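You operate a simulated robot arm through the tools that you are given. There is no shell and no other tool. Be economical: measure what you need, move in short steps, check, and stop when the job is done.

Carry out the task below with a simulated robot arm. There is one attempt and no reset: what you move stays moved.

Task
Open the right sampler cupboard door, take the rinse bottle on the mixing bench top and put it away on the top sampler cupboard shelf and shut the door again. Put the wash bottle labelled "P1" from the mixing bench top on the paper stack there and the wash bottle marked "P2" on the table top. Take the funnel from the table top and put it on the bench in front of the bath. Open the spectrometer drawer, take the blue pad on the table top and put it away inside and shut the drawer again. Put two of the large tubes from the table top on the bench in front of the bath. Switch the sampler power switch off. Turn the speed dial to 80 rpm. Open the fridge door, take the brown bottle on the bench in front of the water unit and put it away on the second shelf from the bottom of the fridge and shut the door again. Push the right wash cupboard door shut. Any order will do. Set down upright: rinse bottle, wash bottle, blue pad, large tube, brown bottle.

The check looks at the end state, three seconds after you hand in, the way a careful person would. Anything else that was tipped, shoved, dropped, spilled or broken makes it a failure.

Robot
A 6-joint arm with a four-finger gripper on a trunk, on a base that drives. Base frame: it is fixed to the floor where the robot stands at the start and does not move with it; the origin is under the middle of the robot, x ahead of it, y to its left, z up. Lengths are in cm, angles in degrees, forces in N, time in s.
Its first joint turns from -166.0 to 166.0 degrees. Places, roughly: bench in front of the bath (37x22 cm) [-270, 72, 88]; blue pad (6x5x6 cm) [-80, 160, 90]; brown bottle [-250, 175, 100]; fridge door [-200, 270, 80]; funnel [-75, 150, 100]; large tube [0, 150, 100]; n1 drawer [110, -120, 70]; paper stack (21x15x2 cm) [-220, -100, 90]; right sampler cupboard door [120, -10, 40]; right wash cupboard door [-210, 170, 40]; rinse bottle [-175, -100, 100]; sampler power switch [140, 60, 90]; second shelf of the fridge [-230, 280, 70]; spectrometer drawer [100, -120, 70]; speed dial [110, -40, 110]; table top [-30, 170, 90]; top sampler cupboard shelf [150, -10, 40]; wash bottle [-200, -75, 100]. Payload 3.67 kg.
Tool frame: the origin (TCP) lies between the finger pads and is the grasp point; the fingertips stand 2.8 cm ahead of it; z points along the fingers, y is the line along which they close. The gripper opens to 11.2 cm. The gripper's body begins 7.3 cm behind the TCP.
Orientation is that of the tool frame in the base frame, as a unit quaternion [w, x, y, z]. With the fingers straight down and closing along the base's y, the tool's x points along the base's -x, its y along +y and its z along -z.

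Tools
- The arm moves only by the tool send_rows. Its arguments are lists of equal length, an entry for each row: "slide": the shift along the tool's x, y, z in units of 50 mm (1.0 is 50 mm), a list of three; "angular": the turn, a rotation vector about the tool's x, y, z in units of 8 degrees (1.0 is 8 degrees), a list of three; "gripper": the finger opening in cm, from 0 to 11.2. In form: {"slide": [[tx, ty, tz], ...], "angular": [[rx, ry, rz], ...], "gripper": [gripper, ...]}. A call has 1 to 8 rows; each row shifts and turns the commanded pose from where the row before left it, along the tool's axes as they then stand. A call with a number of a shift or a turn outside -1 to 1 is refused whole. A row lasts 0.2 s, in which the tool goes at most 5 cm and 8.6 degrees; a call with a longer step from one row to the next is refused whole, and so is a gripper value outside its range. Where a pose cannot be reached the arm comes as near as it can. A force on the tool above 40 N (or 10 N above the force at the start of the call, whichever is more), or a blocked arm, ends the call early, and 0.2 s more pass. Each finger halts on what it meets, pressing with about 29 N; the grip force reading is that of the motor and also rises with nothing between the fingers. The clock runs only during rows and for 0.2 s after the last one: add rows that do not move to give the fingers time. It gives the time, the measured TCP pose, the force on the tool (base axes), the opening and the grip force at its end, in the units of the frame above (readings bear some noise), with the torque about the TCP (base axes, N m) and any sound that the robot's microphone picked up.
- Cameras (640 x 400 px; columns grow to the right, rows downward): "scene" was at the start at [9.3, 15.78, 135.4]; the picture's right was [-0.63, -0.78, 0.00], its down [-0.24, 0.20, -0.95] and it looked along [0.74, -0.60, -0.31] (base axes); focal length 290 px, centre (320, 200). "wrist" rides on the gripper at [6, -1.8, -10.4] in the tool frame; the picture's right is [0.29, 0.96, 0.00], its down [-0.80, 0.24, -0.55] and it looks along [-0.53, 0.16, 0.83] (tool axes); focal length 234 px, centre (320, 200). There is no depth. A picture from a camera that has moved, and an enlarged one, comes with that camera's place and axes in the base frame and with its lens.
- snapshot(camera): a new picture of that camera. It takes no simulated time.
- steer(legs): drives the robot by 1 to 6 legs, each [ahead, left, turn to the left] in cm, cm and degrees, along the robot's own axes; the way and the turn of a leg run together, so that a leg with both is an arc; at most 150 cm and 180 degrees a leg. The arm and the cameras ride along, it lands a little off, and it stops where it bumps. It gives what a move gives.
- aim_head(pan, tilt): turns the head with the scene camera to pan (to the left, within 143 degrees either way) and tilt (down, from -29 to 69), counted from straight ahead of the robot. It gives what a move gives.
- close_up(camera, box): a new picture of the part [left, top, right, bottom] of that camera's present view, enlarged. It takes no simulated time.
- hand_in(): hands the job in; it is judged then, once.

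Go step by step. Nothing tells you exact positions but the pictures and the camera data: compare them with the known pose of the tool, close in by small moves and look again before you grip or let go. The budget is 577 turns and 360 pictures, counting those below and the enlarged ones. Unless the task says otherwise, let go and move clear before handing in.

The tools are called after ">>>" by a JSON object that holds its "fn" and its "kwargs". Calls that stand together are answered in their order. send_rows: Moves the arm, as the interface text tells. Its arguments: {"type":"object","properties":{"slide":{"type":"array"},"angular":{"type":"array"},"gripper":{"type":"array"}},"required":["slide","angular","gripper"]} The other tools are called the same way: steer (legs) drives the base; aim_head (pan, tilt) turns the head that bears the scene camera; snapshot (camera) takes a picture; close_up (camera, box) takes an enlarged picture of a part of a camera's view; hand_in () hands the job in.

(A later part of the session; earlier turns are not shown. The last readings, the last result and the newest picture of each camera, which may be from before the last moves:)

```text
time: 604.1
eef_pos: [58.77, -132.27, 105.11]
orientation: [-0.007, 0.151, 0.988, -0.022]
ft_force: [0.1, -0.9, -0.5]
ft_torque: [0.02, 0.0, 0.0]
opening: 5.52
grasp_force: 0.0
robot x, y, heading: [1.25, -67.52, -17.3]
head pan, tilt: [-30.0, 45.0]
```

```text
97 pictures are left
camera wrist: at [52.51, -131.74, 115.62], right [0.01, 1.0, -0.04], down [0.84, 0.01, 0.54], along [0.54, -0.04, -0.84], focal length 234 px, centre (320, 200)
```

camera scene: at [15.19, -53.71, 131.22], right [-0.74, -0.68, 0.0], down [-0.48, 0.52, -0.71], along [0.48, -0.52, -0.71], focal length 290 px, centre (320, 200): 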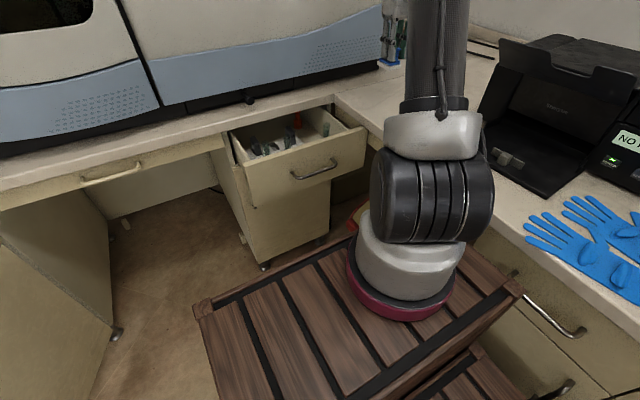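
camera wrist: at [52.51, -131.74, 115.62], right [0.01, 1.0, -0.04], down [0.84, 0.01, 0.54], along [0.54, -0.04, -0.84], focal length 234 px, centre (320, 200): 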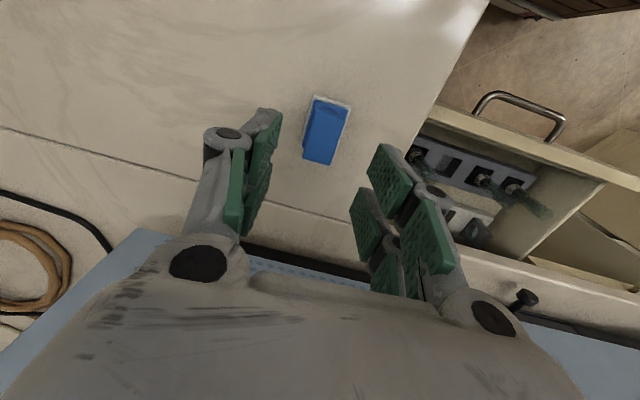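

Pad stands on the counter. Close the fingers and move over the drawer, just behind its front panel.

>>> {"fn": "send_rows", "kwargs": {"slide": [[0, 0, -0.5], [-0.03, 0.85, 0], [-0.03, 0.85, 0], [-0.03, 0.85, 0], [-0.03, 0.85, 0], [-0.03, 0.85, 0], [-0.03, 0.84, 0], [0, 0, 0]], "angular": [[0, 0, 0], [0, 0, 0], [0, 0, 0], [0, 0, 0], [0, 0, 0], [0, 0, 0], [0, 0, 0], [0, 0, 0]], "gripper": [5.5, 4, 2, 0, 0, 0, 0, 0]}}

>>> {"fn": "snapshot", "kwargs": {"camera": "wrist"}}

>>> {"fn": "close_up", "kwargs": {"camera": "scene", "box": [200, 60, 400, 220]}}

```text
time: 605.9
eef_pos: [67.63, -108.25, 106.23]
orientation: [-0.007, 0.153, 0.988, -0.022]
ft_force: [-0.7, -0.2, -0.5]
ft_torque: [-0.04, -0.01, 0.01]
opening: 0.0
grasp_force: 29.0
robot x, y, heading: [1.52, -67.86, -17.3]
head pan, tilt: [-30.0, 45.0]
```

```text
96 pictures are left
camera wrist: at [61.41, -107.75, 116.71], right [0.01, 1.0, -0.04], down [0.84, 0.01, 0.54], along [0.54, -0.04, -0.84], focal length 234 px, centre (320, 200)
```

wrist: 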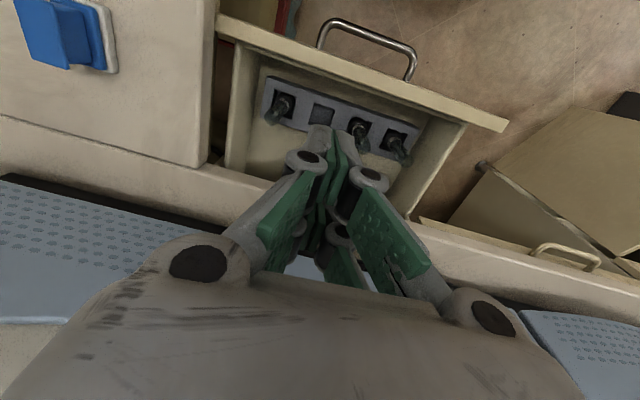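

```text
2.50 times, centred on (300, 140) of scene
camera zoom: at [15.18, -53.69, 131.22], right [-0.74, -0.68, 0.0], down [-0.48, 0.52, -0.71], along [0.48, -0.52, -0.71], focal length 724 px, centre (370, 350)
```

zoom: 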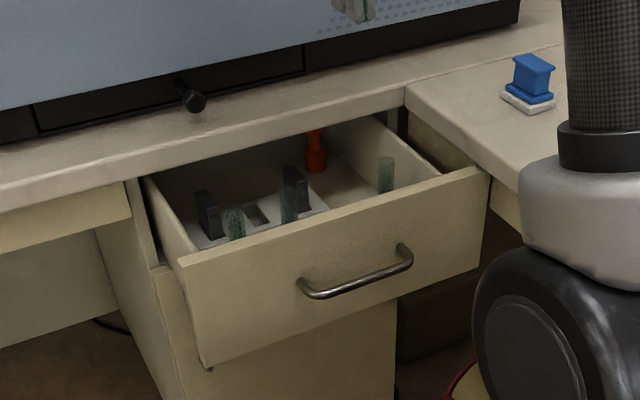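

Clear spot above the empty hole. Descend so the fingers overlap the panel.

>>> {"fn": "send_rows", "kwargs": {"slide": [[0.15, 0, 0.8], [0, 0, 0.9], [0, 0, 0.9], [0, 0, 0.9], [0, 0, 0.9], [0, 0, 0.3], [0, 0, 0]], "angular": [[0, 0, 0], [0, 0, 0], [0, 0, 0], [0, 0, 0], [0, 0, 0], [0, 0, 0], [0, 0, 0]], "gripper": [0, 0, 0, 0, 0, 0, 0]}}

>>> {"fn": "close_up", "kwargs": {"camera": "scene", "box": [200, 60, 400, 220]}}

```text
time: 607.3
eef_pos: [66.62, -109.13, 83.59]
orientation: [-0.001, 0.151, 0.988, -0.024]
ft_force: [0.4, 3.1, 23.7]
ft_torque: [0.35, 0.4, -0.08]
opening: 0.01
grasp_force: 29.1
robot x, y, heading: [1.44, -67.46, -17.2]
head pan, tilt: [-30.0, 45.0]
stopped in row 7: the force on the tool passed its limit at 57 N (the readings are from after the stop); the commanded pose is now the measured one
```

```text
2.50 times, centred on (300, 140) of scene
camera zoom: at [15.12, -53.64, 131.23], right [-0.74, -0.68, 0.0], down [-0.48, 0.52, -0.71], along [0.48, -0.52, -0.71], focal length 724 px, centre (370, 350)
```

zoom: 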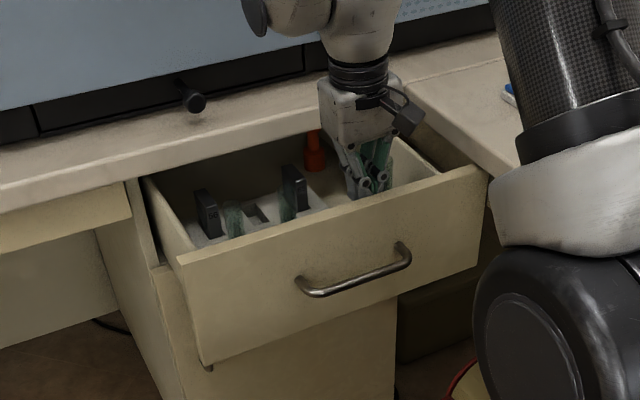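

The fingertips rest on the holder top; they already overlap the panel by ~2.5 cm. Lift 4 mm and pull toward the robot.

>>> {"fn": "send_rows", "kwargs": {"slide": [[0, 0, -0.1], [0.2, 0, 0], [0.2, 0, 0], [0.2, 0, 0], [0.3, 0, 0], [0.3, 0, 0], [0.3, 0, 0], [0, 0, 0]], "angular": [[0, 0, 0], [0, 0, 0], [0, 0, 0], [0, 0, 0], [0, 0, 0], [0, 0, 0], [0, 0, 0], [0, 0, 0]], "gripper": [0, 0, 0, 0, 0, 0, 0, 0]}}

>>> {"fn": "close_up", "kwargs": {"camera": "scene", "box": [200, 60, 400, 220]}}

```text
time: 609.1
eef_pos: [59.58, -106.73, 83.91]
orientation: [-0.003, 0.151, 0.988, -0.023]
ft_force: [0.4, -0.2, -0.1]
ft_torque: [-0.04, 0.04, 0.01]
opening: 0.0
grasp_force: 29.0
robot x, y, heading: [1.25, -67.81, -17.2]
head pan, tilt: [-30.0, 45.0]
```

```text
2.50 times, centred on (300, 140) of scene
camera zoom: at [15.18, -53.69, 131.22], right [-0.74, -0.68, 0.0], down [-0.48, 0.52, -0.71], along [0.48, -0.52, -0.71], focal length 724 px, centre (370, 350)
```

zoom: 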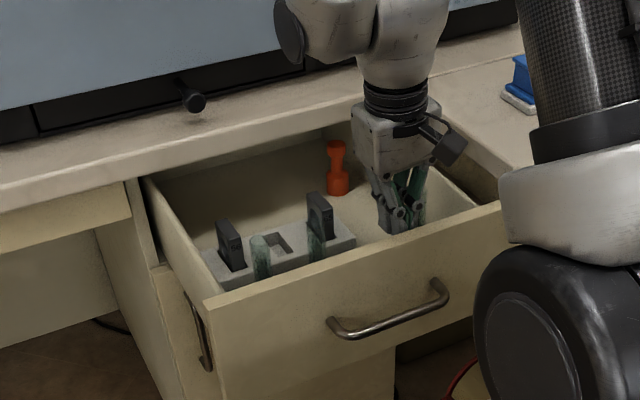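

The drawer slides out further. Pull another 6 cm.

>>> {"fn": "send_rows", "kwargs": {"slide": [[0.25, 0, 0], [0.25, 0, 0], [0.25, 0, 0], [0.25, 0, 0], [0.2, 0, 0], [0, 0, 0]], "angular": [[0, 0, 0], [0, 0, 0], [0, 0, 0], [0, 0, 0], [0, 0, 0], [0, 0, 0]], "gripper": [0, 0, 0, 0, 0, 0]}}

>>> {"fn": "close_up", "kwargs": {"camera": "scene", "box": [200, 60, 400, 220]}}

```text
time: 610.5
eef_pos: [53.75, -105.14, 83.79]
orientation: [-0.003, 0.152, 0.988, -0.024]
ft_force: [0.6, -0.1, -1.3]
ft_torque: [-0.04, -0.01, -0.01]
opening: 0.0
grasp_force: 35.5
robot x, y, heading: [1.55, -67.94, -17.1]
head pan, tilt: [-30.0, 45.0]
```

```text
2.50 times, centred on (300, 140) of scene
camera zoom: at [15.18, -53.69, 131.22], right [-0.74, -0.68, 0.0], down [-0.48, 0.52, -0.71], along [0.48, -0.52, -0.71], focal length 724 px, centre (370, 350)
```

zoom: 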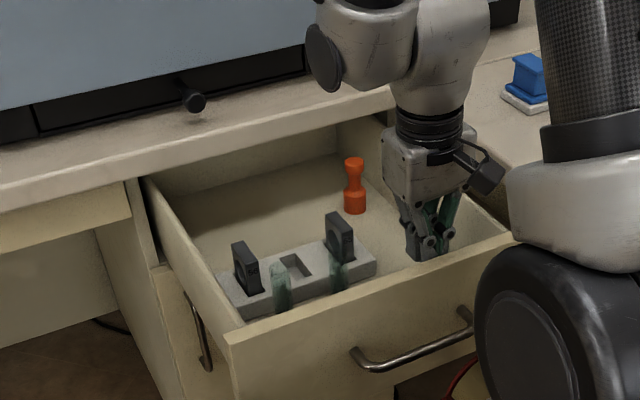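

Drawer is now ~32 cm out with free room behind the holders. Raise and go back for the pad.

>>> {"fn": "send_rows", "kwargs": {"slide": [[0, 0, -0.9], [0, 0, -0.9], [0, 0, -0.9], [0, 0, -0.9], [0, 0, -0.9], [0, 0, 0]], "angular": [[0, 0, 0], [0, 0, 0], [0, 0, 0], [0, 0, 0], [0, 0, 0], [0, 0, 0]], "gripper": [0, 0, 0, 0, 0, 0]}}

>>> {"fn": "send_rows", "kwargs": {"slide": [[-0.43, -0.82, 0], [-0.43, -0.82, 0], [-0.43, -0.82, 0], [-0.43, -0.82, 0], [-0.43, -0.82, 0], [-0.43, -0.82, 0], [0, 0, 0]], "angular": [[0, 0, 0], [0, 0, 0], [0, 0, 0], [0, 0, 0], [0, 0, 0], [0, 0, 0], [0, 0, 0]], "gripper": [2, 4, 5.5, 5.5, 5.5, 5.5, 5.5]}}

>>> {"fn": "snapshot", "kwargs": {"camera": "wrist"}}

```text
time: 611.9
eef_pos: [54.01, -104.16, 106.4]
orientation: [-0.003, 0.151, 0.988, -0.023]
ft_force: [-0.6, -0.4, 0.5]
ft_torque: [0.02, 0.02, 0.01]
opening: 0.0
grasp_force: 36.3
robot x, y, heading: [1.18, -68.04, -17.2]
head pan, tilt: [-30.0, 45.0]
```

```text
time: 613.5
eef_pos: [58.95, -131.46, 107.51]
orientation: [-0.003, 0.152, 0.988, -0.023]
ft_force: [0.2, 0.2, 0.5]
ft_torque: [-0.02, 0.0, 0.0]
opening: 5.5
grasp_force: 0.1
robot x, y, heading: [1.33, -67.85, -17.6]
head pan, tilt: [-30.0, 45.0]
```

```text
91 pictures are left
camera wrist: at [52.71, -130.85, 117.94], right [0.01, 1.0, -0.05], down [0.84, 0.01, 0.54], along [0.54, -0.04, -0.84], focal length 234 px, centre (320, 200)
```

wrist: 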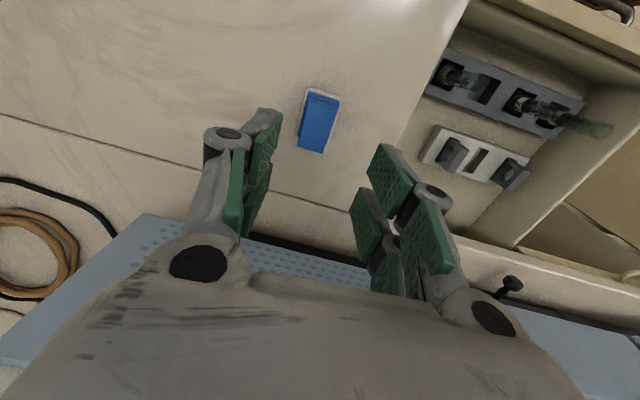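

Aligned. Descend and grip the pad again.

>>> {"fn": "send_rows", "kwargs": {"slide": [[0, -0.03, 0.9], [0, 0, 0.9], [0, 0, 0.9], [0, 0, 0.18], [0, 0, 0], [0, 0, 0], [0, 0, 0], [0, 0, 0]], "angular": [[0, 0, 0], [0, 0, 0], [0, 0, 0], [0, 0, 0], [0, 0, 0], [0, 0, 0], [0, 0, 0], [0, 0, 0]], "gripper": [5.5, 5.5, 5.5, 5.5, 4, 3, 2, 1.5]}}

>>> {"fn": "snapshot", "kwargs": {"camera": "wrist"}}

```text
time: 615.3
eef_pos: [58.78, -132.28, 93.08]
orientation: [-0.003, 0.151, 0.988, -0.023]
ft_force: [0.5, -0.1, -0.7]
ft_torque: [0.0, 0.03, -0.01]
opening: 2.84
grasp_force: 29.3
robot x, y, heading: [1.24, -67.66, -17.2]
head pan, tilt: [-30.0, 45.0]
```

```text
90 pictures are left
camera wrist: at [52.55, -131.67, 103.58], right [0.01, 1.0, -0.04], down [0.84, 0.01, 0.54], along [0.54, -0.04, -0.84], focal length 234 px, centre (320, 200)
```

wrist: 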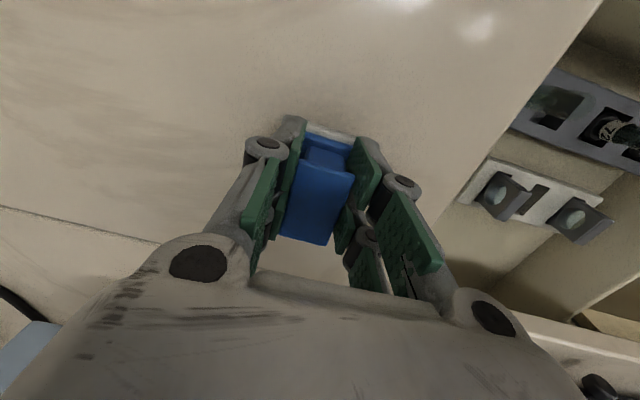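

Gripped. Lift and move over the free spot (f≈97, l≈-93).

>>> {"fn": "send_rows", "kwargs": {"slide": [[0, 0, -0.9], [0, 0, -0.9], [0, 0, -0.9], [-0.1, 0.82, 0], [-0.1, 0.82, 0], [-0.1, 0.82, 0], [-0.1, 0.82, 0], [0, 0, 0]], "angular": [[0, 0, 0], [0, 0, 0], [0, 0, 0], [0, 0, 0], [0, 0, 0], [0, 0, 0], [0, 0, 0], [0, 0, 0]], "gripper": [1.5, 1.5, 1.5, 1.5, 1.5, 1.5, 1.5, 1.5]}}

>>> {"fn": "snapshot", "kwargs": {"camera": "wrist"}}

>>> {"fn": "close_up", "kwargs": {"camera": "scene", "box": [200, 60, 400, 220]}}

```text
time: 617.1
eef_pos: [65.73, -116.47, 106.08]
orientation: [-0.002, 0.151, 0.988, -0.024]
ft_force: [-0.6, 0.1, -0.5]
ft_torque: [-0.03, -0.04, -0.01]
opening: 2.8
grasp_force: 28.7
robot x, y, heading: [1.34, -67.86, -17.5]
head pan, tilt: [-30.0, 45.0]
```

```text
89 pictures are left
camera wrist: at [59.56, -115.86, 116.48], right [0.01, 1.0, -0.05], down [0.84, 0.01, 0.54], along [0.54, -0.04, -0.84], focal length 234 px, centre (320, 200)
```

wrist: 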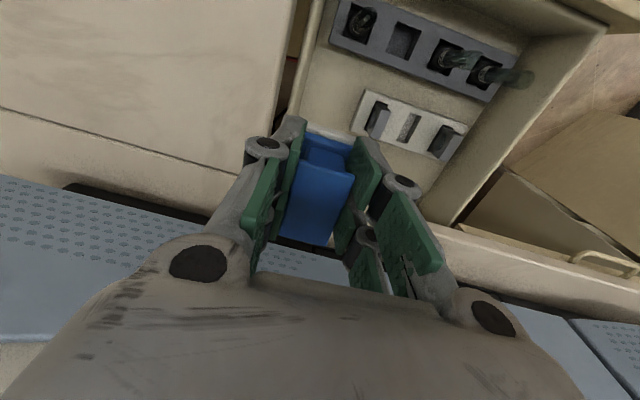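

```text
2.50 times, centred on (300, 140) of scene
camera zoom: at [15.18, -53.69, 131.22], right [-0.74, -0.68, 0.0], down [-0.48, 0.52, -0.71], along [0.48, -0.52, -0.71], focal length 724 px, centre (370, 350)
```

zoom: 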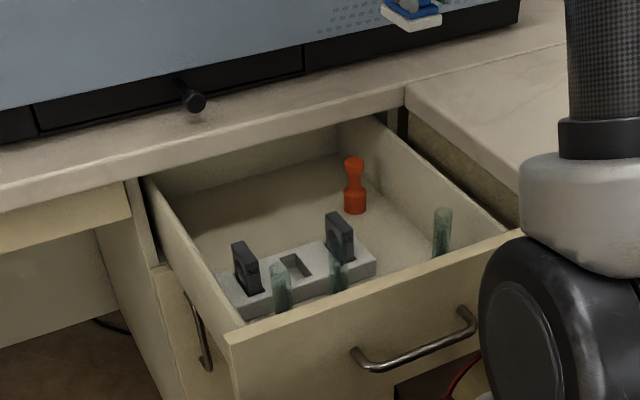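

Good spot. Descend into the drawer.

>>> {"fn": "send_rows", "kwargs": {"slide": [[0.15, 0, 0.85], [0, 0, 0.9], [0, 0, 0.9], [0, 0, 0.9], [0, 0, 0.7], [0, 0, 0]], "angular": [[0, 0, 0], [0, 0, 0], [0, 0, 0], [0, 0, 0], [0, 0, 0], [0, 0, 0]], "gripper": [1.5, 1.5, 1.5, 1.5, 1.5, 1.5]}}

>>> {"fn": "snapshot", "kwargs": {"camera": "wrist"}}

>>> {"fn": "close_up", "kwargs": {"camera": "scene", "box": [240, 70, 360, 170]}}

```text
time: 618.5
eef_pos: [64.76, -117.31, 84.69]
orientation: [-0.003, 0.151, 0.988, -0.023]
ft_force: [-0.4, -0.1, -0.6]
ft_torque: [0.02, 0.0, 0.0]
opening: 2.82
grasp_force: 29.5
robot x, y, heading: [1.04, -67.85, -17.4]
head pan, tilt: [-30.0, 45.0]
```

```text
87 pictures are left
camera wrist: at [58.52, -116.75, 95.14], right [0.01, 1.0, -0.04], down [0.84, 0.01, 0.54], along [0.54, -0.04, -0.84], focal length 234 px, centre (320, 200)
```

wrist: 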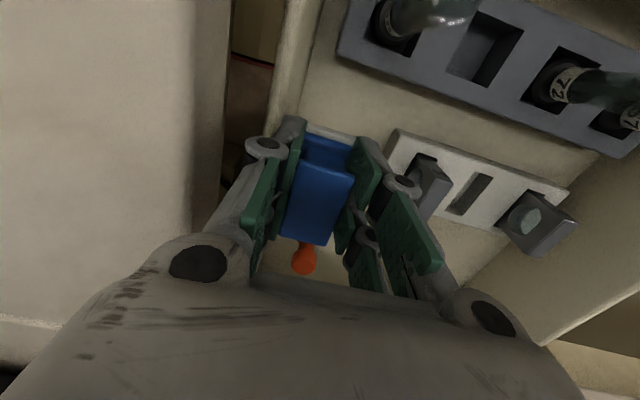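

```text
4.00 times, centred on (300, 120) of scene
camera zoom: at [15.18, -53.69, 131.22], right [-0.74, -0.68, 0.0], down [-0.48, 0.52, -0.71], along [0.48, -0.52, -0.71], focal length 1158 px, centre (400, 520)
```

zoom: 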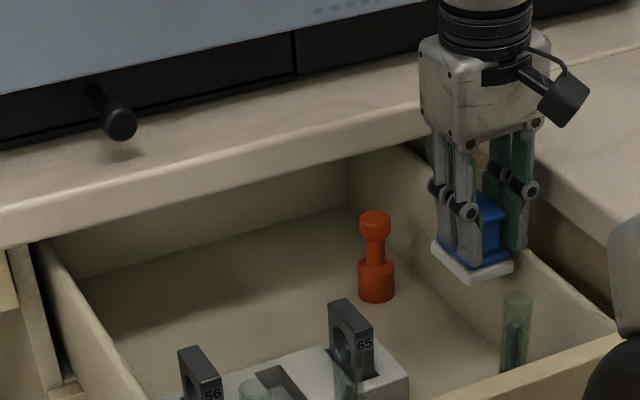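

The wall-side is tight; there is ample room behind the white holder. I rise and shift there (f≈103, l≈-79).

>>> {"fn": "send_rows", "kwargs": {"slide": [[0, 0, -0.9], [0, 0, -0.9], [0, 0, -0.9], [-0.34, 0.71, 0], [-0.34, 0.71, 0], [-0.34, 0.71, 0], [-0.34, 0.71, 0], [0, 0, 0]], "angular": [[0, 0, 0], [0, 0, 0], [0, 0, 0], [0, 0, 0], [0, 0, 0], [0, 0, 0], [0, 0, 0], [0, 0, 0]], "gripper": [1.5, 1.5, 1.5, 1.5, 1.5, 1.5, 1.5, 1.5]}}

>>> {"fn": "snapshot", "kwargs": {"camera": "wrist"}}

>>> {"fn": "close_up", "kwargs": {"camera": "scene", "box": [220, 60, 380, 180]}}

```text
time: 620.3
eef_pos: [75.8, -105.17, 97.24]
orientation: [-0.003, 0.151, 0.988, -0.024]
ft_force: [-0.1, -0.4, -0.8]
ft_torque: [0.0, 0.0, -0.02]
opening: 2.83
grasp_force: 29.1
robot x, y, heading: [1.6, -68.17, -17.1]
head pan, tilt: [-30.0, 45.0]
```

```text
85 pictures are left
camera wrist: at [69.58, -104.6, 107.66], right [0.01, 1.0, -0.05], down [0.84, 0.02, 0.54], along [0.54, -0.04, -0.84], focal length 234 px, centre (320, 200)
```

wrist: 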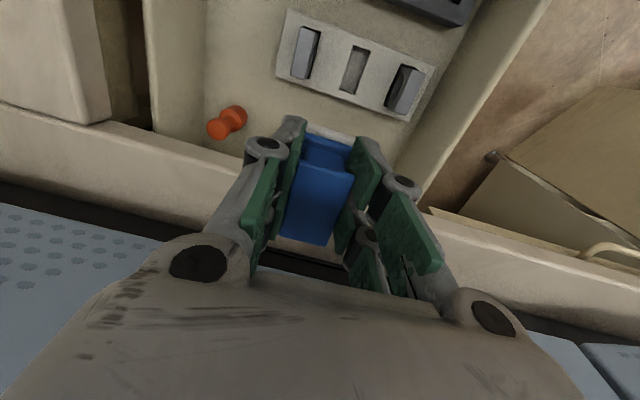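

```text
3.33 times, centred on (300, 120) of scene
camera zoom: at [15.18, -53.69, 131.22], right [-0.74, -0.68, 0.0], down [-0.48, 0.52, -0.71], along [0.48, -0.52, -0.71], focal length 965 px, centre (387, 467)
```

zoom: 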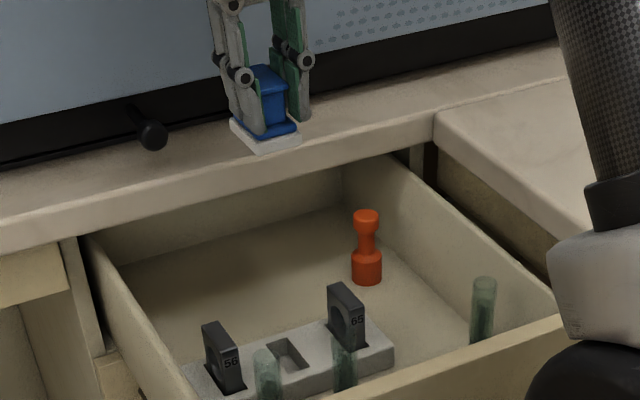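

Behind the white holder it is too close to the counter edge. The spot at f≈100, l≈-92 (between wall, holder end and orange piece) fits better; I move there.

>>> {"fn": "send_rows", "kwargs": {"slide": [[0.2, -0.9, 0], [0.2, -0.9, 0], [0.2, -0.9, 0], [0, 0, 0]], "angular": [[0, 0, 0], [0, 0, 0], [0, 0, 0], [0, 0, 0]], "gripper": [1.5, 1.5, 1.5, 1.5]}}

>>> {"fn": "send_rows", "kwargs": {"slide": [[0, 0, 0.9], [0, 0, 0.9], [0, 0, 0.5], [0, 0, 0]], "angular": [[0, 0, 0], [0, 0, 0], [0, 0, 0], [0, 0, 0]], "gripper": [1.5, 1.5, 1.5, 1.5]}}

>>> {"fn": "snapshot", "kwargs": {"camera": "wrist"}}

>>> {"fn": "close_up", "kwargs": {"camera": "scene", "box": [240, 70, 360, 170]}}

```text
time: 621.3
eef_pos: [68.79, -116.98, 97.95]
orientation: [-0.003, 0.151, 0.988, -0.023]
ft_force: [-0.1, 0.7, -0.5]
ft_torque: [0.0, 0.01, -0.01]
opening: 2.82
grasp_force: 29.0
robot x, y, heading: [1.44, -67.54, -17.6]
head pan, tilt: [-30.0, 45.0]
```

```text
time: 622.3
eef_pos: [68.78, -117.37, 86.58]
orientation: [-0.003, 0.151, 0.988, -0.023]
ft_force: [-0.2, 0.4, -0.8]
ft_torque: [0.03, 0.02, 0.03]
opening: 2.82
grasp_force: 29.1
robot x, y, heading: [1.17, -67.87, -17.5]
head pan, tilt: [-30.0, 45.0]
```

```text
83 pictures are left
camera wrist: at [62.55, -116.75, 97.02], right [0.01, 1.0, -0.05], down [0.84, 0.01, 0.54], along [0.54, -0.04, -0.84], focal length 234 px, centre (320, 200)
```

wrist: 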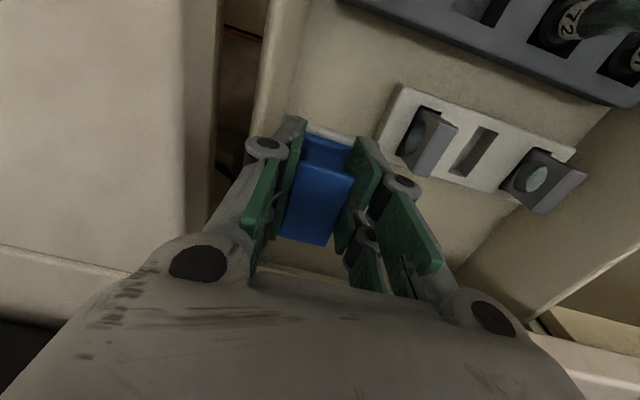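

```text
4.00 times, centred on (300, 120) of scene
camera zoom: at [15.18, -53.69, 131.22], right [-0.74, -0.68, 0.0], down [-0.48, 0.52, -0.71], along [0.48, -0.52, -0.71], focal length 1158 px, centre (400, 520)
```

zoom: 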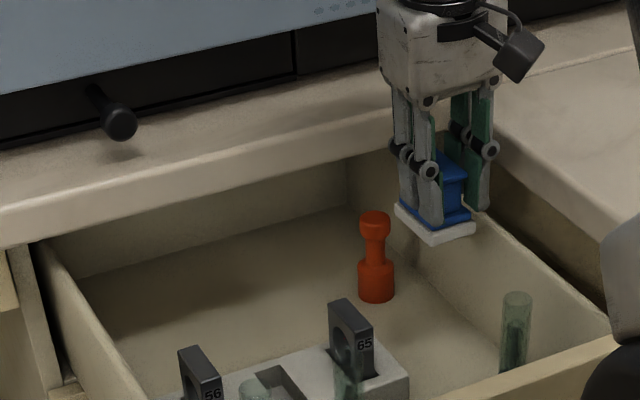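

Clearances look fine. Lower to contact.

>>> {"fn": "send_rows", "kwargs": {"slide": [[0, 0, 0.6], [0, 0, 0.4], [0, 0, 0.2], [0, 0, 0.1], [0, 0, 0.08], [0, 0, 0.08], [0, 0, 0]], "angular": [[0, 0, 0], [0, 0, 0], [0, 0, 0], [0, 0, 0], [0, 0, 0], [0, 0, 0], [0, 0, 0]], "gripper": [1.5, 1.5, 1.5, 1.5, 1.5, 1.5, 1.5]}}

>>> {"fn": "close_up", "kwargs": {"camera": "scene", "box": [240, 70, 360, 170]}}

```text
time: 623.9
eef_pos: [68.67, -117.78, 79.28]
orientation: [-0.003, 0.151, 0.988, -0.023]
ft_force: [-0.3, -0.5, -0.7]
ft_torque: [0.02, 0.01, 0.02]
opening: 2.84
grasp_force: 29.0
robot x, y, heading: [1.44, -68.02, -17.4]
head pan, tilt: [-30.0, 45.0]
```

```text
4.00 times, centred on (300, 120) of scene
camera zoom: at [15.18, -53.69, 131.22], right [-0.74, -0.68, 0.0], down [-0.48, 0.52, -0.71], along [0.48, -0.52, -0.71], focal length 1158 px, centre (400, 520)
```

zoom: 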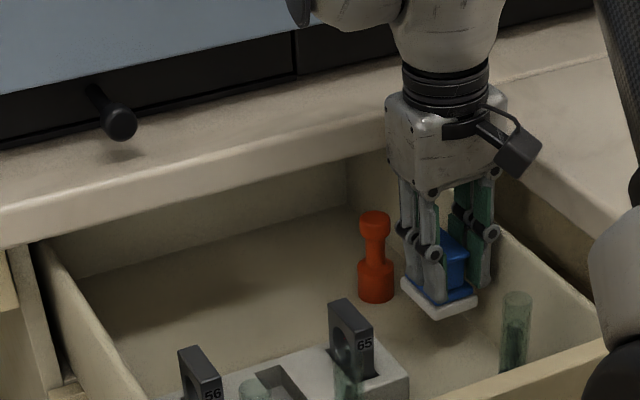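

Good. Continue small steps to the floor of the drawer.

>>> {"fn": "send_rows", "kwargs": {"slide": [[0, 0, 0.1], [0, 0, 0.1], [0, 0, 0.1], [0, 0, 0.1], [0, 0, 0]], "angular": [[0, 0, 0], [0, 0, 0], [0, 0, 0], [0, 0, 0], [0, 0, 0]], "gripper": [1.5, 1.5, 1.5, 1.5, 1.5]}}

>>> {"fn": "close_up", "kwargs": {"camera": "scene", "box": [270, 100, 350, 160]}}

```text
time: 625.1
eef_pos: [68.52, -118.0, 77.28]
orientation: [-0.002, 0.15, 0.988, -0.023]
ft_force: [0.5, -0.3, -1.1]
ft_torque: [0.0, 0.03, -0.04]
opening: 2.81
grasp_force: 28.9
robot x, y, heading: [1.18, -67.63, -17.3]
head pan, tilt: [-30.0, 45.0]
```

```text
6.67 times, centred on (310, 130) of scene
camera zoom: at [15.18, -53.69, 131.22], right [-0.74, -0.68, 0.0], down [-0.48, 0.52, -0.71], along [0.48, -0.52, -0.71], focal length 1930 px, centre (387, 667)
```

zoom: 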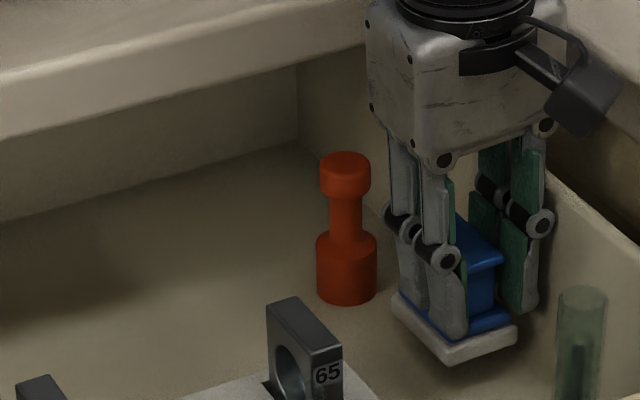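

>>> {"fn": "send_rows", "kwargs": {"slide": [[0, 0, 0.08], [0, 0, 0.08], [0, 0, 0.08], [0, 0, 0.08], [0, 0, 0.08], [0, 0, 0]], "angular": [[0, 0, 0], [0, 0, 0], [0, 0, 0], [0, 0, 0], [0, 0, 0], [0, 0, 0]], "gripper": [1.5, 1.5, 1.5, 1.5, 1.5, 1.5]}}

```text
time: 626.5
eef_pos: [68.57, -118.14, 75.28]
orientation: [-0.003, 0.152, 0.988, -0.023]
ft_force: [0.3, 0.2, -1.1]
ft_torque: [0.01, 0.02, 0.01]
opening: 2.83
grasp_force: 29.5
robot x, y, heading: [1.19, -67.88, -17.6]
head pan, tilt: [-30.0, 45.0]
```

>>> {"fn": "close_up", "kwargs": {"camera": "scene", "box": [270, 100, 350, 160]}}

>>> {"fn": "send_rows", "kwargs": {"slide": [[0, 0, 0.05], [0, 0, 0.05], [0, 0, 0.05], [0, 0, 0]], "angular": [[0, 0, 0], [0, 0, 0], [0, 0, 0], [0, 0, 0]], "gripper": [1.5, 1.5, 1.5, 1.5]}}

```text
6.67 times, centred on (310, 130) of scene
camera zoom: at [15.18, -53.69, 131.22], right [-0.74, -0.68, 0.0], down [-0.48, 0.52, -0.71], along [0.48, -0.52, -0.71], focal length 1930 px, centre (387, 667)
```

zoom: 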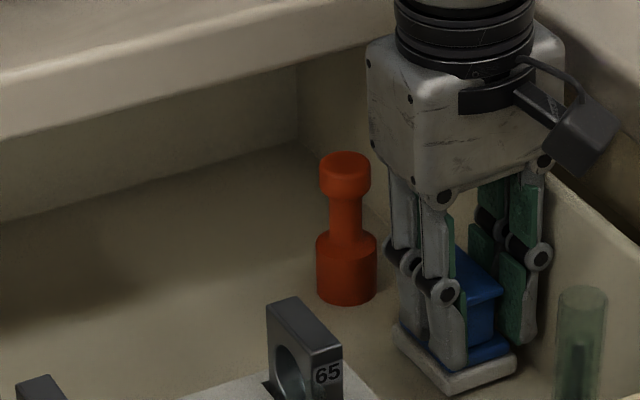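

```text
time: 627.5
eef_pos: [68.65, -118.13, 74.67]
orientation: [-0.002, 0.151, 0.988, -0.024]
ft_force: [0.0, -1.8, 26.9]
ft_torque: [0.01, -0.2, -0.01]
opening: 2.82
grasp_force: 29.5
robot x, y, heading: [1.67, -67.78, -17.1]
head pan, tilt: [-30.0, 45.0]
```

Floor contact. Release with a modest opening and rise straight.

>>> {"fn": "send_rows", "kwargs": {"slide": [[0, 0, -0.02], [0, 0, 0], [0, 0, 0], [0, 0, -0.3], [0, 0, -0.8], [0, 0, -0.8], [0, 0, -0.8], [0, 0, -0.8]], "angular": [[0, 0, 0], [0, 0, 0], [0, 0, 0], [0, 0, 0], [0, 0, 0], [0, 0, 0], [0, 0, 0], [0, 0, 0]], "gripper": [3.2, 3.8, 4.2, 4.2, 4.2, 4.2, 4.2, 4.2]}}

>>> {"fn": "send_rows", "kwargs": {"slide": [[0, 0, -0.8], [0, 0, -0.8], [0, 0, 0]], "angular": [[0, 0, 0], [0, 0, 0], [0, 0, 0]], "gripper": [4.2, 2, 0]}}

>>> {"fn": "close_up", "kwargs": {"camera": "scene", "box": [200, 70, 400, 230]}}

```text
time: 629.3
eef_pos: [68.69, -117.47, 92.12]
orientation: [-0.002, 0.152, 0.988, -0.023]
ft_force: [0.1, -0.1, -0.5]
ft_torque: [0.04, 0.03, 0.02]
opening: 4.18
grasp_force: 0.0
robot x, y, heading: [1.35, -67.99, -17.4]
head pan, tilt: [-30.0, 45.0]
```

```text
time: 630.1
eef_pos: [68.95, -117.14, 100.1]
orientation: [-0.003, 0.15, 0.988, -0.023]
ft_force: [0.1, -0.2, 0.3]
ft_torque: [0.05, 0.01, -0.01]
opening: 0.0
grasp_force: 29.7
robot x, y, heading: [1.38, -67.63, -17.4]
head pan, tilt: [-30.0, 45.0]
```

```text
2.50 times, centred on (300, 150) of scene
camera zoom: at [15.18, -53.69, 131.22], right [-0.74, -0.68, 0.0], down [-0.48, 0.52, -0.71], along [0.48, -0.52, -0.71], focal length 724 px, centre (370, 325)
```

zoom: 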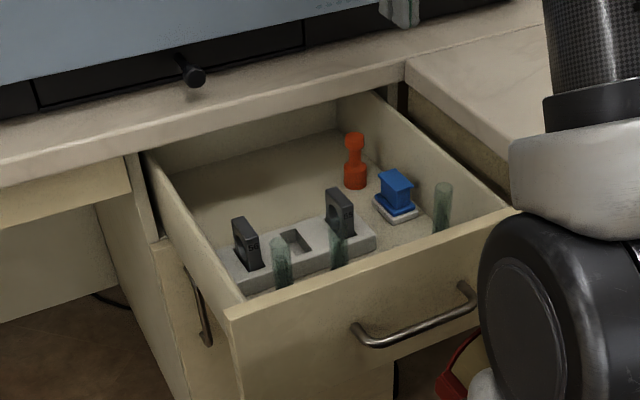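

Pad stands upright in the drawer. Now shut the drawer: back up, position closed fingers in front of the handle and push.

>>> {"fn": "send_rows", "kwargs": {"slide": [[0, 0, -0.9], [0, 0.8, 0], [0, 0.8, 0], [0, 0.5, 0], [0, 0, 0]], "angular": [[0, 0, 0], [0, 0, 0], [0, 0, 0], [0, 0, 0], [0, 0, 0]], "gripper": [0, 0, 0, 0, 0]}}

>>> {"fn": "steer", "kwargs": {"legs": [[-12, 2, 0]]}}

>>> {"fn": "send_rows", "kwargs": {"slide": [[0.9, 0, 0], [0.9, 0, 0], [0.9, 0, 0], [0.9, 0, 0], [0.3, 0, 0], [0, 0, 0]], "angular": [[0, 0, 0], [0, 0, 0], [0, 0, 0], [0, 0, 0], [0, 0, 0], [0, 0, 0]], "gripper": [0, 0, 0, 0, 0, 0]}}

>>> {"fn": "snapshot", "kwargs": {"camera": "wrist"}}

```text
time: 631.3
eef_pos: [71.86, -106.89, 104.1]
orientation: [-0.002, 0.151, 0.988, -0.024]
ft_force: [-0.4, -0.1, 0.2]
ft_torque: [-0.02, 0.05, 0.05]
opening: 0.02
grasp_force: 29.1
robot x, y, heading: [1.11, -67.87, -17.4]
head pan, tilt: [-30.0, 45.0]
```

```text
time: 632.6
eef_pos: [61.02, -101.23, 104.14]
orientation: [-0.003, 0.151, 0.988, -0.022]
ft_force: [-0.1, 0.3, -0.6]
ft_torque: [0.01, 0.01, 0.02]
opening: 0.0
grasp_force: 28.7
robot x, y, heading: [-9.54, -62.77, -17.2]
head pan, tilt: [-30.0, 45.0]
```

```text
time: 634.0
eef_pos: [42.51, -95.53, 104.09]
orientation: [-0.003, 0.151, 0.988, -0.023]
ft_force: [0.3, 0.1, -1.4]
ft_torque: [-0.04, 0.05, 0.0]
opening: 0.0
grasp_force: 28.8
robot x, y, heading: [-9.37, -62.32, -17.3]
head pan, tilt: [-30.0, 45.0]
```

```text
77 pictures are left
camera wrist: at [36.16, -95.01, 114.55], right [0.01, 1.0, -0.05], down [0.84, 0.02, 0.54], along [0.54, -0.04, -0.84], focal length 234 px, centre (320, 200)
```

wrist: 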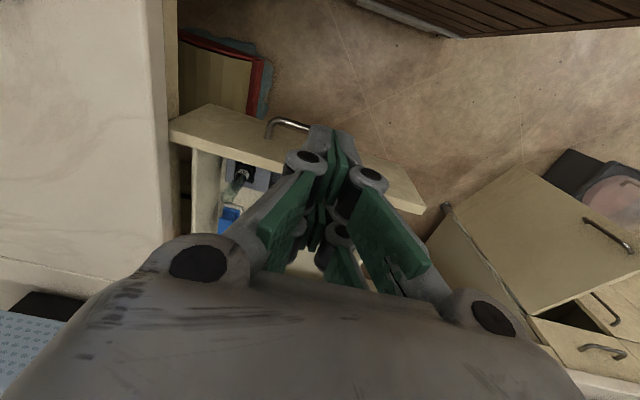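

Lower in front of the handle.

>>> {"fn": "send_rows", "kwargs": {"slide": [[0, 0, 0.9], [0, 0, 0.9], [0, 0, 0.9], [0, 0, 0.9], [0, 0, 0.9], [0, 0, 0.6], [0, 0, 0]], "angular": [[0, 0, 0], [0, 0, 0], [0, 0, 0], [0, 0, 0], [0, 0, 0], [0, 0, 0], [0, 0, 0]], "gripper": [0, 0, 0, 0, 0, 0, 0]}}

>>> {"fn": "snapshot", "kwargs": {"camera": "scene"}}

```text
time: 635.6
eef_pos: [42.49, -96.75, 79.09]
orientation: [-0.005, 0.151, 0.988, -0.019]
ft_force: [0.1, 0.0, 0.2]
ft_torque: [0.0, 0.03, -0.01]
opening: 0.0
grasp_force: 28.8
out of reach, approached as far as the arm can: row 6
robot x, y, heading: [-9.42, -62.18, -17.2]
head pan, tilt: [-30.0, 45.0]
```

```text
76 pictures are left
camera scene: at [4.27, -48.14, 131.22], right [-0.73, -0.68, 0.0], down [-0.48, 0.52, -0.71], along [0.48, -0.52, -0.71], focal length 290 px, centre (320, 200)
```

scene: 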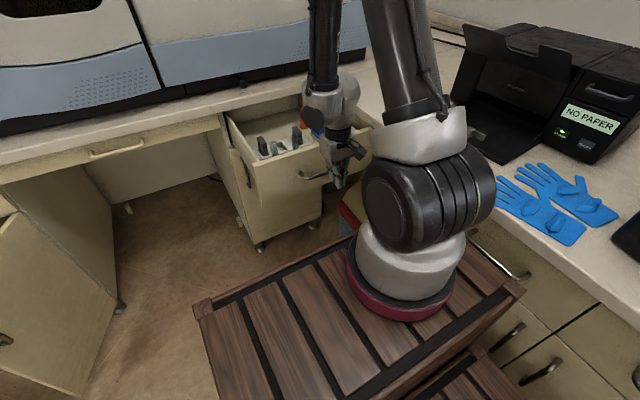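

Now push by driving the base forward.

>>> {"fn": "steer", "kwargs": {"legs": [[14, 0, 0]]}}

>>> {"fn": "steer", "kwargs": {"legs": [[10, 0, 0]]}}

>>> {"fn": "snapshot", "kwargs": {"camera": "scene"}}

```text
time: 636.9
eef_pos: [55.59, -101.12, 79.03]
orientation: [-0.005, 0.152, 0.988, -0.02]
ft_force: [-0.6, -0.3, 0.1]
ft_torque: [0.0, 0.0, 0.02]
opening: 0.0
grasp_force: 35.6
robot x, y, heading: [3.97, -66.54, -17.3]
head pan, tilt: [-30.0, 45.0]
```

```text
time: 638.0
eef_pos: [64.96, -104.1, 79.04]
orientation: [-0.005, 0.152, 0.988, -0.02]
ft_force: [-0.2, 1.0, 0.3]
ft_torque: [-0.03, 0.0, 0.02]
opening: 0.0
grasp_force: 36.0
robot x, y, heading: [13.25, -69.24, -17.5]
head pan, tilt: [-30.0, 45.0]
```

```text
75 pictures are left
camera scene: at [26.98, -55.31, 131.22], right [-0.74, -0.68, 0.0], down [-0.48, 0.52, -0.71], along [0.48, -0.52, -0.71], focal length 290 px, centre (320, 200)
```

scene: 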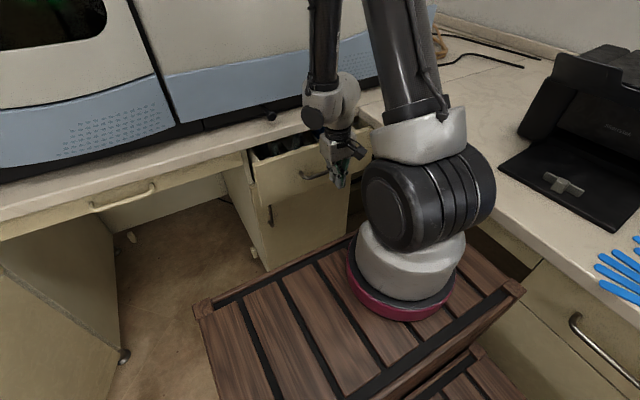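

Continue pushing carefully.

>>> {"fn": "steer", "kwargs": {"legs": [[9, 0, 0]]}}

>>> {"fn": "snapshot", "kwargs": {"camera": "wrist"}}

>>> {"fn": "close_up", "kwargs": {"camera": "scene", "box": [220, 60, 420, 220]}}

```text
time: 639.1
eef_pos: [73.7, -106.96, 79.09]
orientation: [-0.005, 0.152, 0.988, -0.019]
ft_force: [-0.6, 0.4, 0.4]
ft_torque: [-0.03, -0.01, -0.02]
opening: 0.0
grasp_force: 35.8
robot x, y, heading: [21.9, -72.38, -17.3]
head pan, tilt: [-30.0, 45.0]
```

```text
74 pictures are left
camera wrist: at [67.42, -106.42, 89.52], right [0.01, 1.0, -0.04], down [0.84, 0.01, 0.54], along [0.54, -0.04, -0.84], focal length 234 px, centre (320, 200)
```

wrist: 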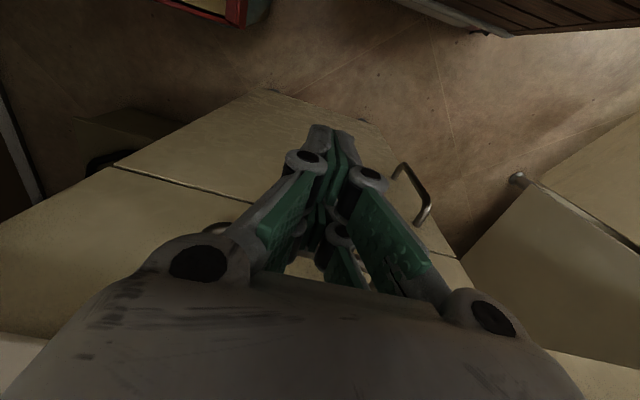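

```text
2.50 times, centred on (320, 140) of scene
camera zoom: at [35.64, -58.05, 131.22], right [-0.74, -0.68, 0.0], down [-0.48, 0.52, -0.71], along [0.48, -0.52, -0.71], focal length 724 px, centre (320, 350)
```

zoom: 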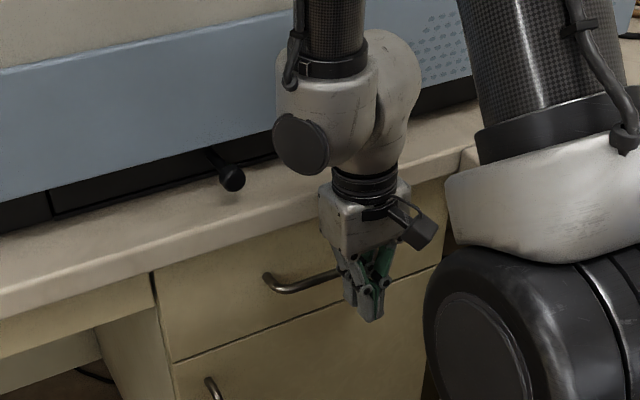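

>>> {"fn": "steer", "kwargs": {"legs": [[3, 0, 0]]}}

>>> {"fn": "close_up", "kwargs": {"camera": "scene", "box": [220, 60, 420, 220]}}

```text
time: 640.0
eef_pos: [76.25, -107.57, 78.94]
orientation: [-0.007, 0.153, 0.988, -0.02]
ft_force: [-25.6, 12.4, -8.6]
ft_torque: [-0.89, -1.87, -0.12]
opening: 0.0
grasp_force: 35.8
robot x, y, heading: [24.69, -72.85, -17.6]
head pan, tilt: [-30.0, 45.0]
```

```text
2.50 times, centred on (320, 140) of scene
camera zoom: at [38.36, -58.89, 131.23], right [-0.74, -0.68, 0.0], down [-0.48, 0.52, -0.71], along [0.48, -0.52, -0.71], focal length 724 px, centre (320, 350)
```

zoom: 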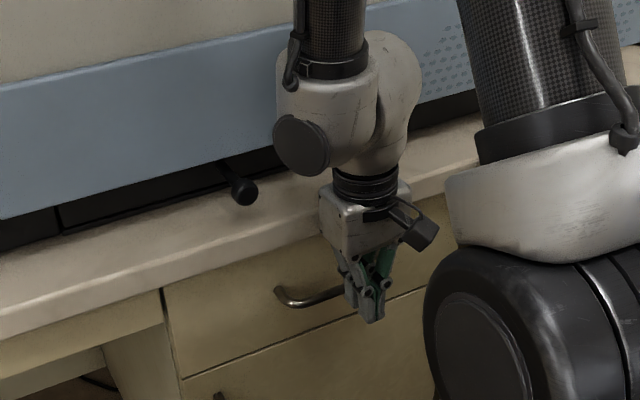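

Contact force rises. Back off, raise and inspect.

>>> {"fn": "steer", "kwargs": {"legs": [[-22, 0, 0]]}}

>>> {"fn": "send_rows", "kwargs": {"slide": [[0, 0, -0.9], [0, 0, -0.9], [0, 0, -0.9], [0, 0, -0.9], [0, 0, -0.9], [0, 0, -0.9], [0, 0, 0]], "angular": [[0, 0, 0], [0, 0, 0], [0, 0, 0], [0, 0, 0], [0, 0, 0], [0, 0, 0], [0, 0, 0]], "gripper": [0, 0, 0, 0, 0, 0, 0]}}

>>> {"fn": "aim_head", "kwargs": {"pan": -25, "tilt": 30}}

>>> {"fn": "close_up", "kwargs": {"camera": "scene", "box": [190, 90, 410, 260]}}

```text
time: 641.6
eef_pos: [55.6, -101.0, 78.97]
orientation: [-0.007, 0.151, 0.988, -0.02]
ft_force: [0.9, 0.6, -1.1]
ft_torque: [-0.01, 0.02, 0.01]
opening: 0.0
grasp_force: 36.0
robot x, y, heading: [3.84, -66.4, -17.2]
head pan, tilt: [-30.0, 45.0]
```

```text
time: 643.2
eef_pos: [56.06, -99.94, 106.05]
orientation: [-0.007, 0.151, 0.988, -0.019]
ft_force: [0.4, -0.1, -0.2]
ft_torque: [0.0, 0.01, -0.01]
opening: 0.01
grasp_force: 35.5
robot x, y, heading: [3.78, -66.35, -17.3]
head pan, tilt: [-30.0, 45.0]
```

```text
time: 644.0
eef_pos: [56.18, -100.01, 105.95]
orientation: [-0.007, 0.151, 0.988, -0.019]
ft_force: [-0.4, 0.8, -0.1]
ft_torque: [0.0, -0.04, 0.02]
opening: 0.0
grasp_force: 35.3
robot x, y, heading: [3.25, -66.58, -17.3]
head pan, tilt: [-25.0, 30.0]
```

```text
2.35 times, centred on (300, 175) of scene
camera zoom: at [18.75, -52.46, 133.48], right [-0.67, -0.74, 0.0], down [-0.37, 0.34, -0.87], along [0.64, -0.58, -0.5], focal length 681 px, centre (367, 259)
```

zoom: 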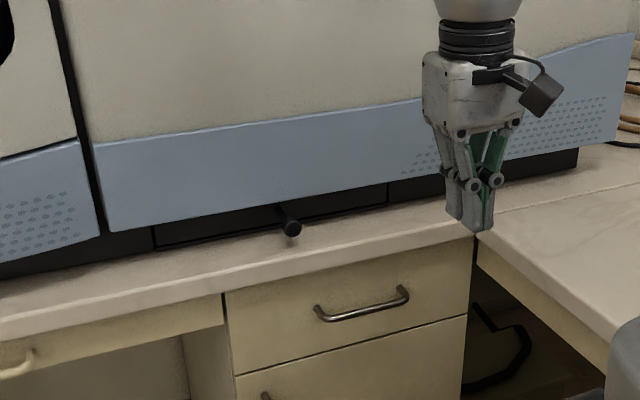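

The drawer is shut. Now the mixing bench: drive there and look.

>>> {"fn": "steer", "kwargs": {"legs": [[0, 45, 0], [-150, 0, 0], [0, 0, -90]]}}

>>> {"fn": "aim_head", "kwargs": {"pan": 0, "tilt": 25}}

>>> {"fn": "snapshot", "kwargs": {"camera": "scene"}}

```text
time: 657.5
eef_pos: [-158.69, -29.79, 106.04]
orientation: [-0.019, 0.816, 0.578, -0.008]
ft_force: [0.2, -0.1, -0.6]
ft_torque: [0.01, 0.03, -0.02]
opening: 0.0
grasp_force: 35.3
robot x, y, heading: [-123.55, 21.17, -109.4]
head pan, tilt: [-25.0, 30.0]
```

```text
time: 658.4
eef_pos: [-158.73, -29.86, 106.0]
orientation: [-0.02, 0.815, 0.579, -0.008]
ft_force: [-0.9, -0.1, -0.3]
ft_torque: [0.03, 0.02, 0.02]
opening: 0.0
grasp_force: 35.7
robot x, y, heading: [-123.6, 21.44, -108.9]
head pan, tilt: [0.0, 25.0]
```

```text
70 pictures are left
camera scene: at [-106.86, 3.8, 134.28], right [-0.94, 0.33, 0.0], down [0.14, 0.4, -0.91], along [-0.3, -0.86, -0.42], focal length 290 px, centre (320, 200)
```

scene: 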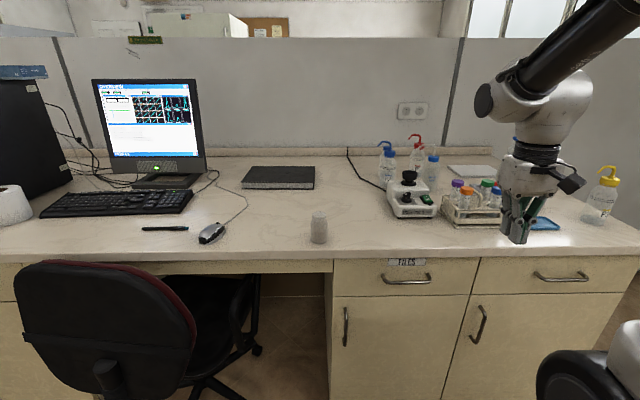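

Zoom in on the mixing bench items.

>>> {"fn": "close_up", "kwargs": {"camera": "scene", "box": [370, 120, 530, 240]}}

>>> {"fn": "aim_head", "kwargs": {"pan": -35, "tilt": 25}}

>>> {"fn": "snapshot", "kwargs": {"camera": "scene"}}

```text
3.33 times, centred on (450, 180) of scene
camera zoom: at [-106.86, 3.8, 134.28], right [-0.94, 0.33, 0.0], down [0.14, 0.4, -0.91], along [-0.3, -0.86, -0.42], focal length 965 px, centre (-113, 267)
```

zoom: 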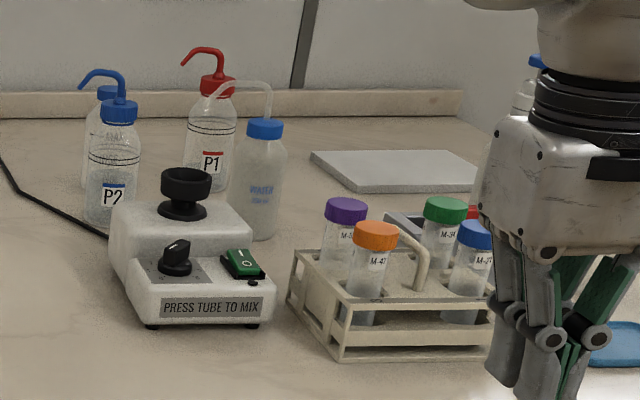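

```text
time: 659.4
eef_pos: [-158.65, -29.95, 106.04]
orientation: [-0.019, 0.815, 0.578, -0.008]
ft_force: [-0.1, -0.9, 0.5]
ft_torque: [0.0, 0.0, -0.02]
opening: 0.0
grasp_force: 36.0
robot x, y, heading: [-123.61, 21.32, -109.1]
head pan, tilt: [-35.0, 25.0]
```

```text
68 pictures are left
camera scene: at [-111.29, 7.1, 134.28], right [-0.59, 0.81, 0.0], down [0.34, 0.25, -0.91], along [-0.73, -0.53, -0.42], focal length 290 px, centre (320, 200)
```

scene: 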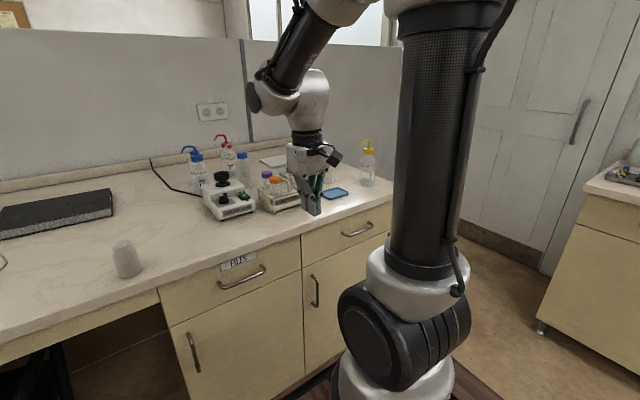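

I need to identify the rinse bottle; zoom closely.

>>> {"fn": "close_up", "kwargs": {"camera": "scene", "box": [170, 125, 270, 205]}}

>>> {"fn": "close_up", "kwargs": {"camera": "scene", "box": [180, 135, 230, 175]}}

```text
5.00 times, centred on (220, 165) of scene
camera zoom: at [-111.29, 7.1, 134.28], right [-0.59, 0.81, 0.0], down [0.34, 0.25, -0.91], along [-0.73, -0.53, -0.42], focal length 1447 px, centre (820, 375)
```

zoom: 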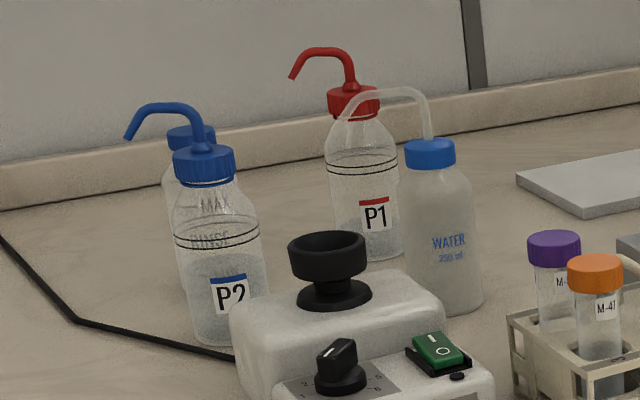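

```text
10.00 times, centred on (205, 155) of scene
camera zoom: at [-111.29, 7.1, 134.28], right [-0.59, 0.81, 0.0], down [0.34, 0.25, -0.91], along [-0.73, -0.53, -0.42], focal length 2895 px, centre (1470, 650)
```

zoom: 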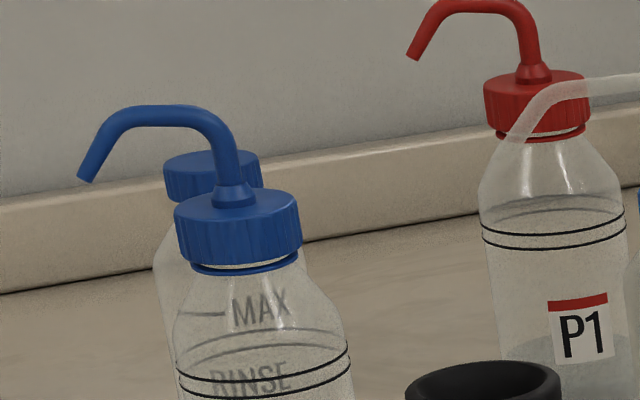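

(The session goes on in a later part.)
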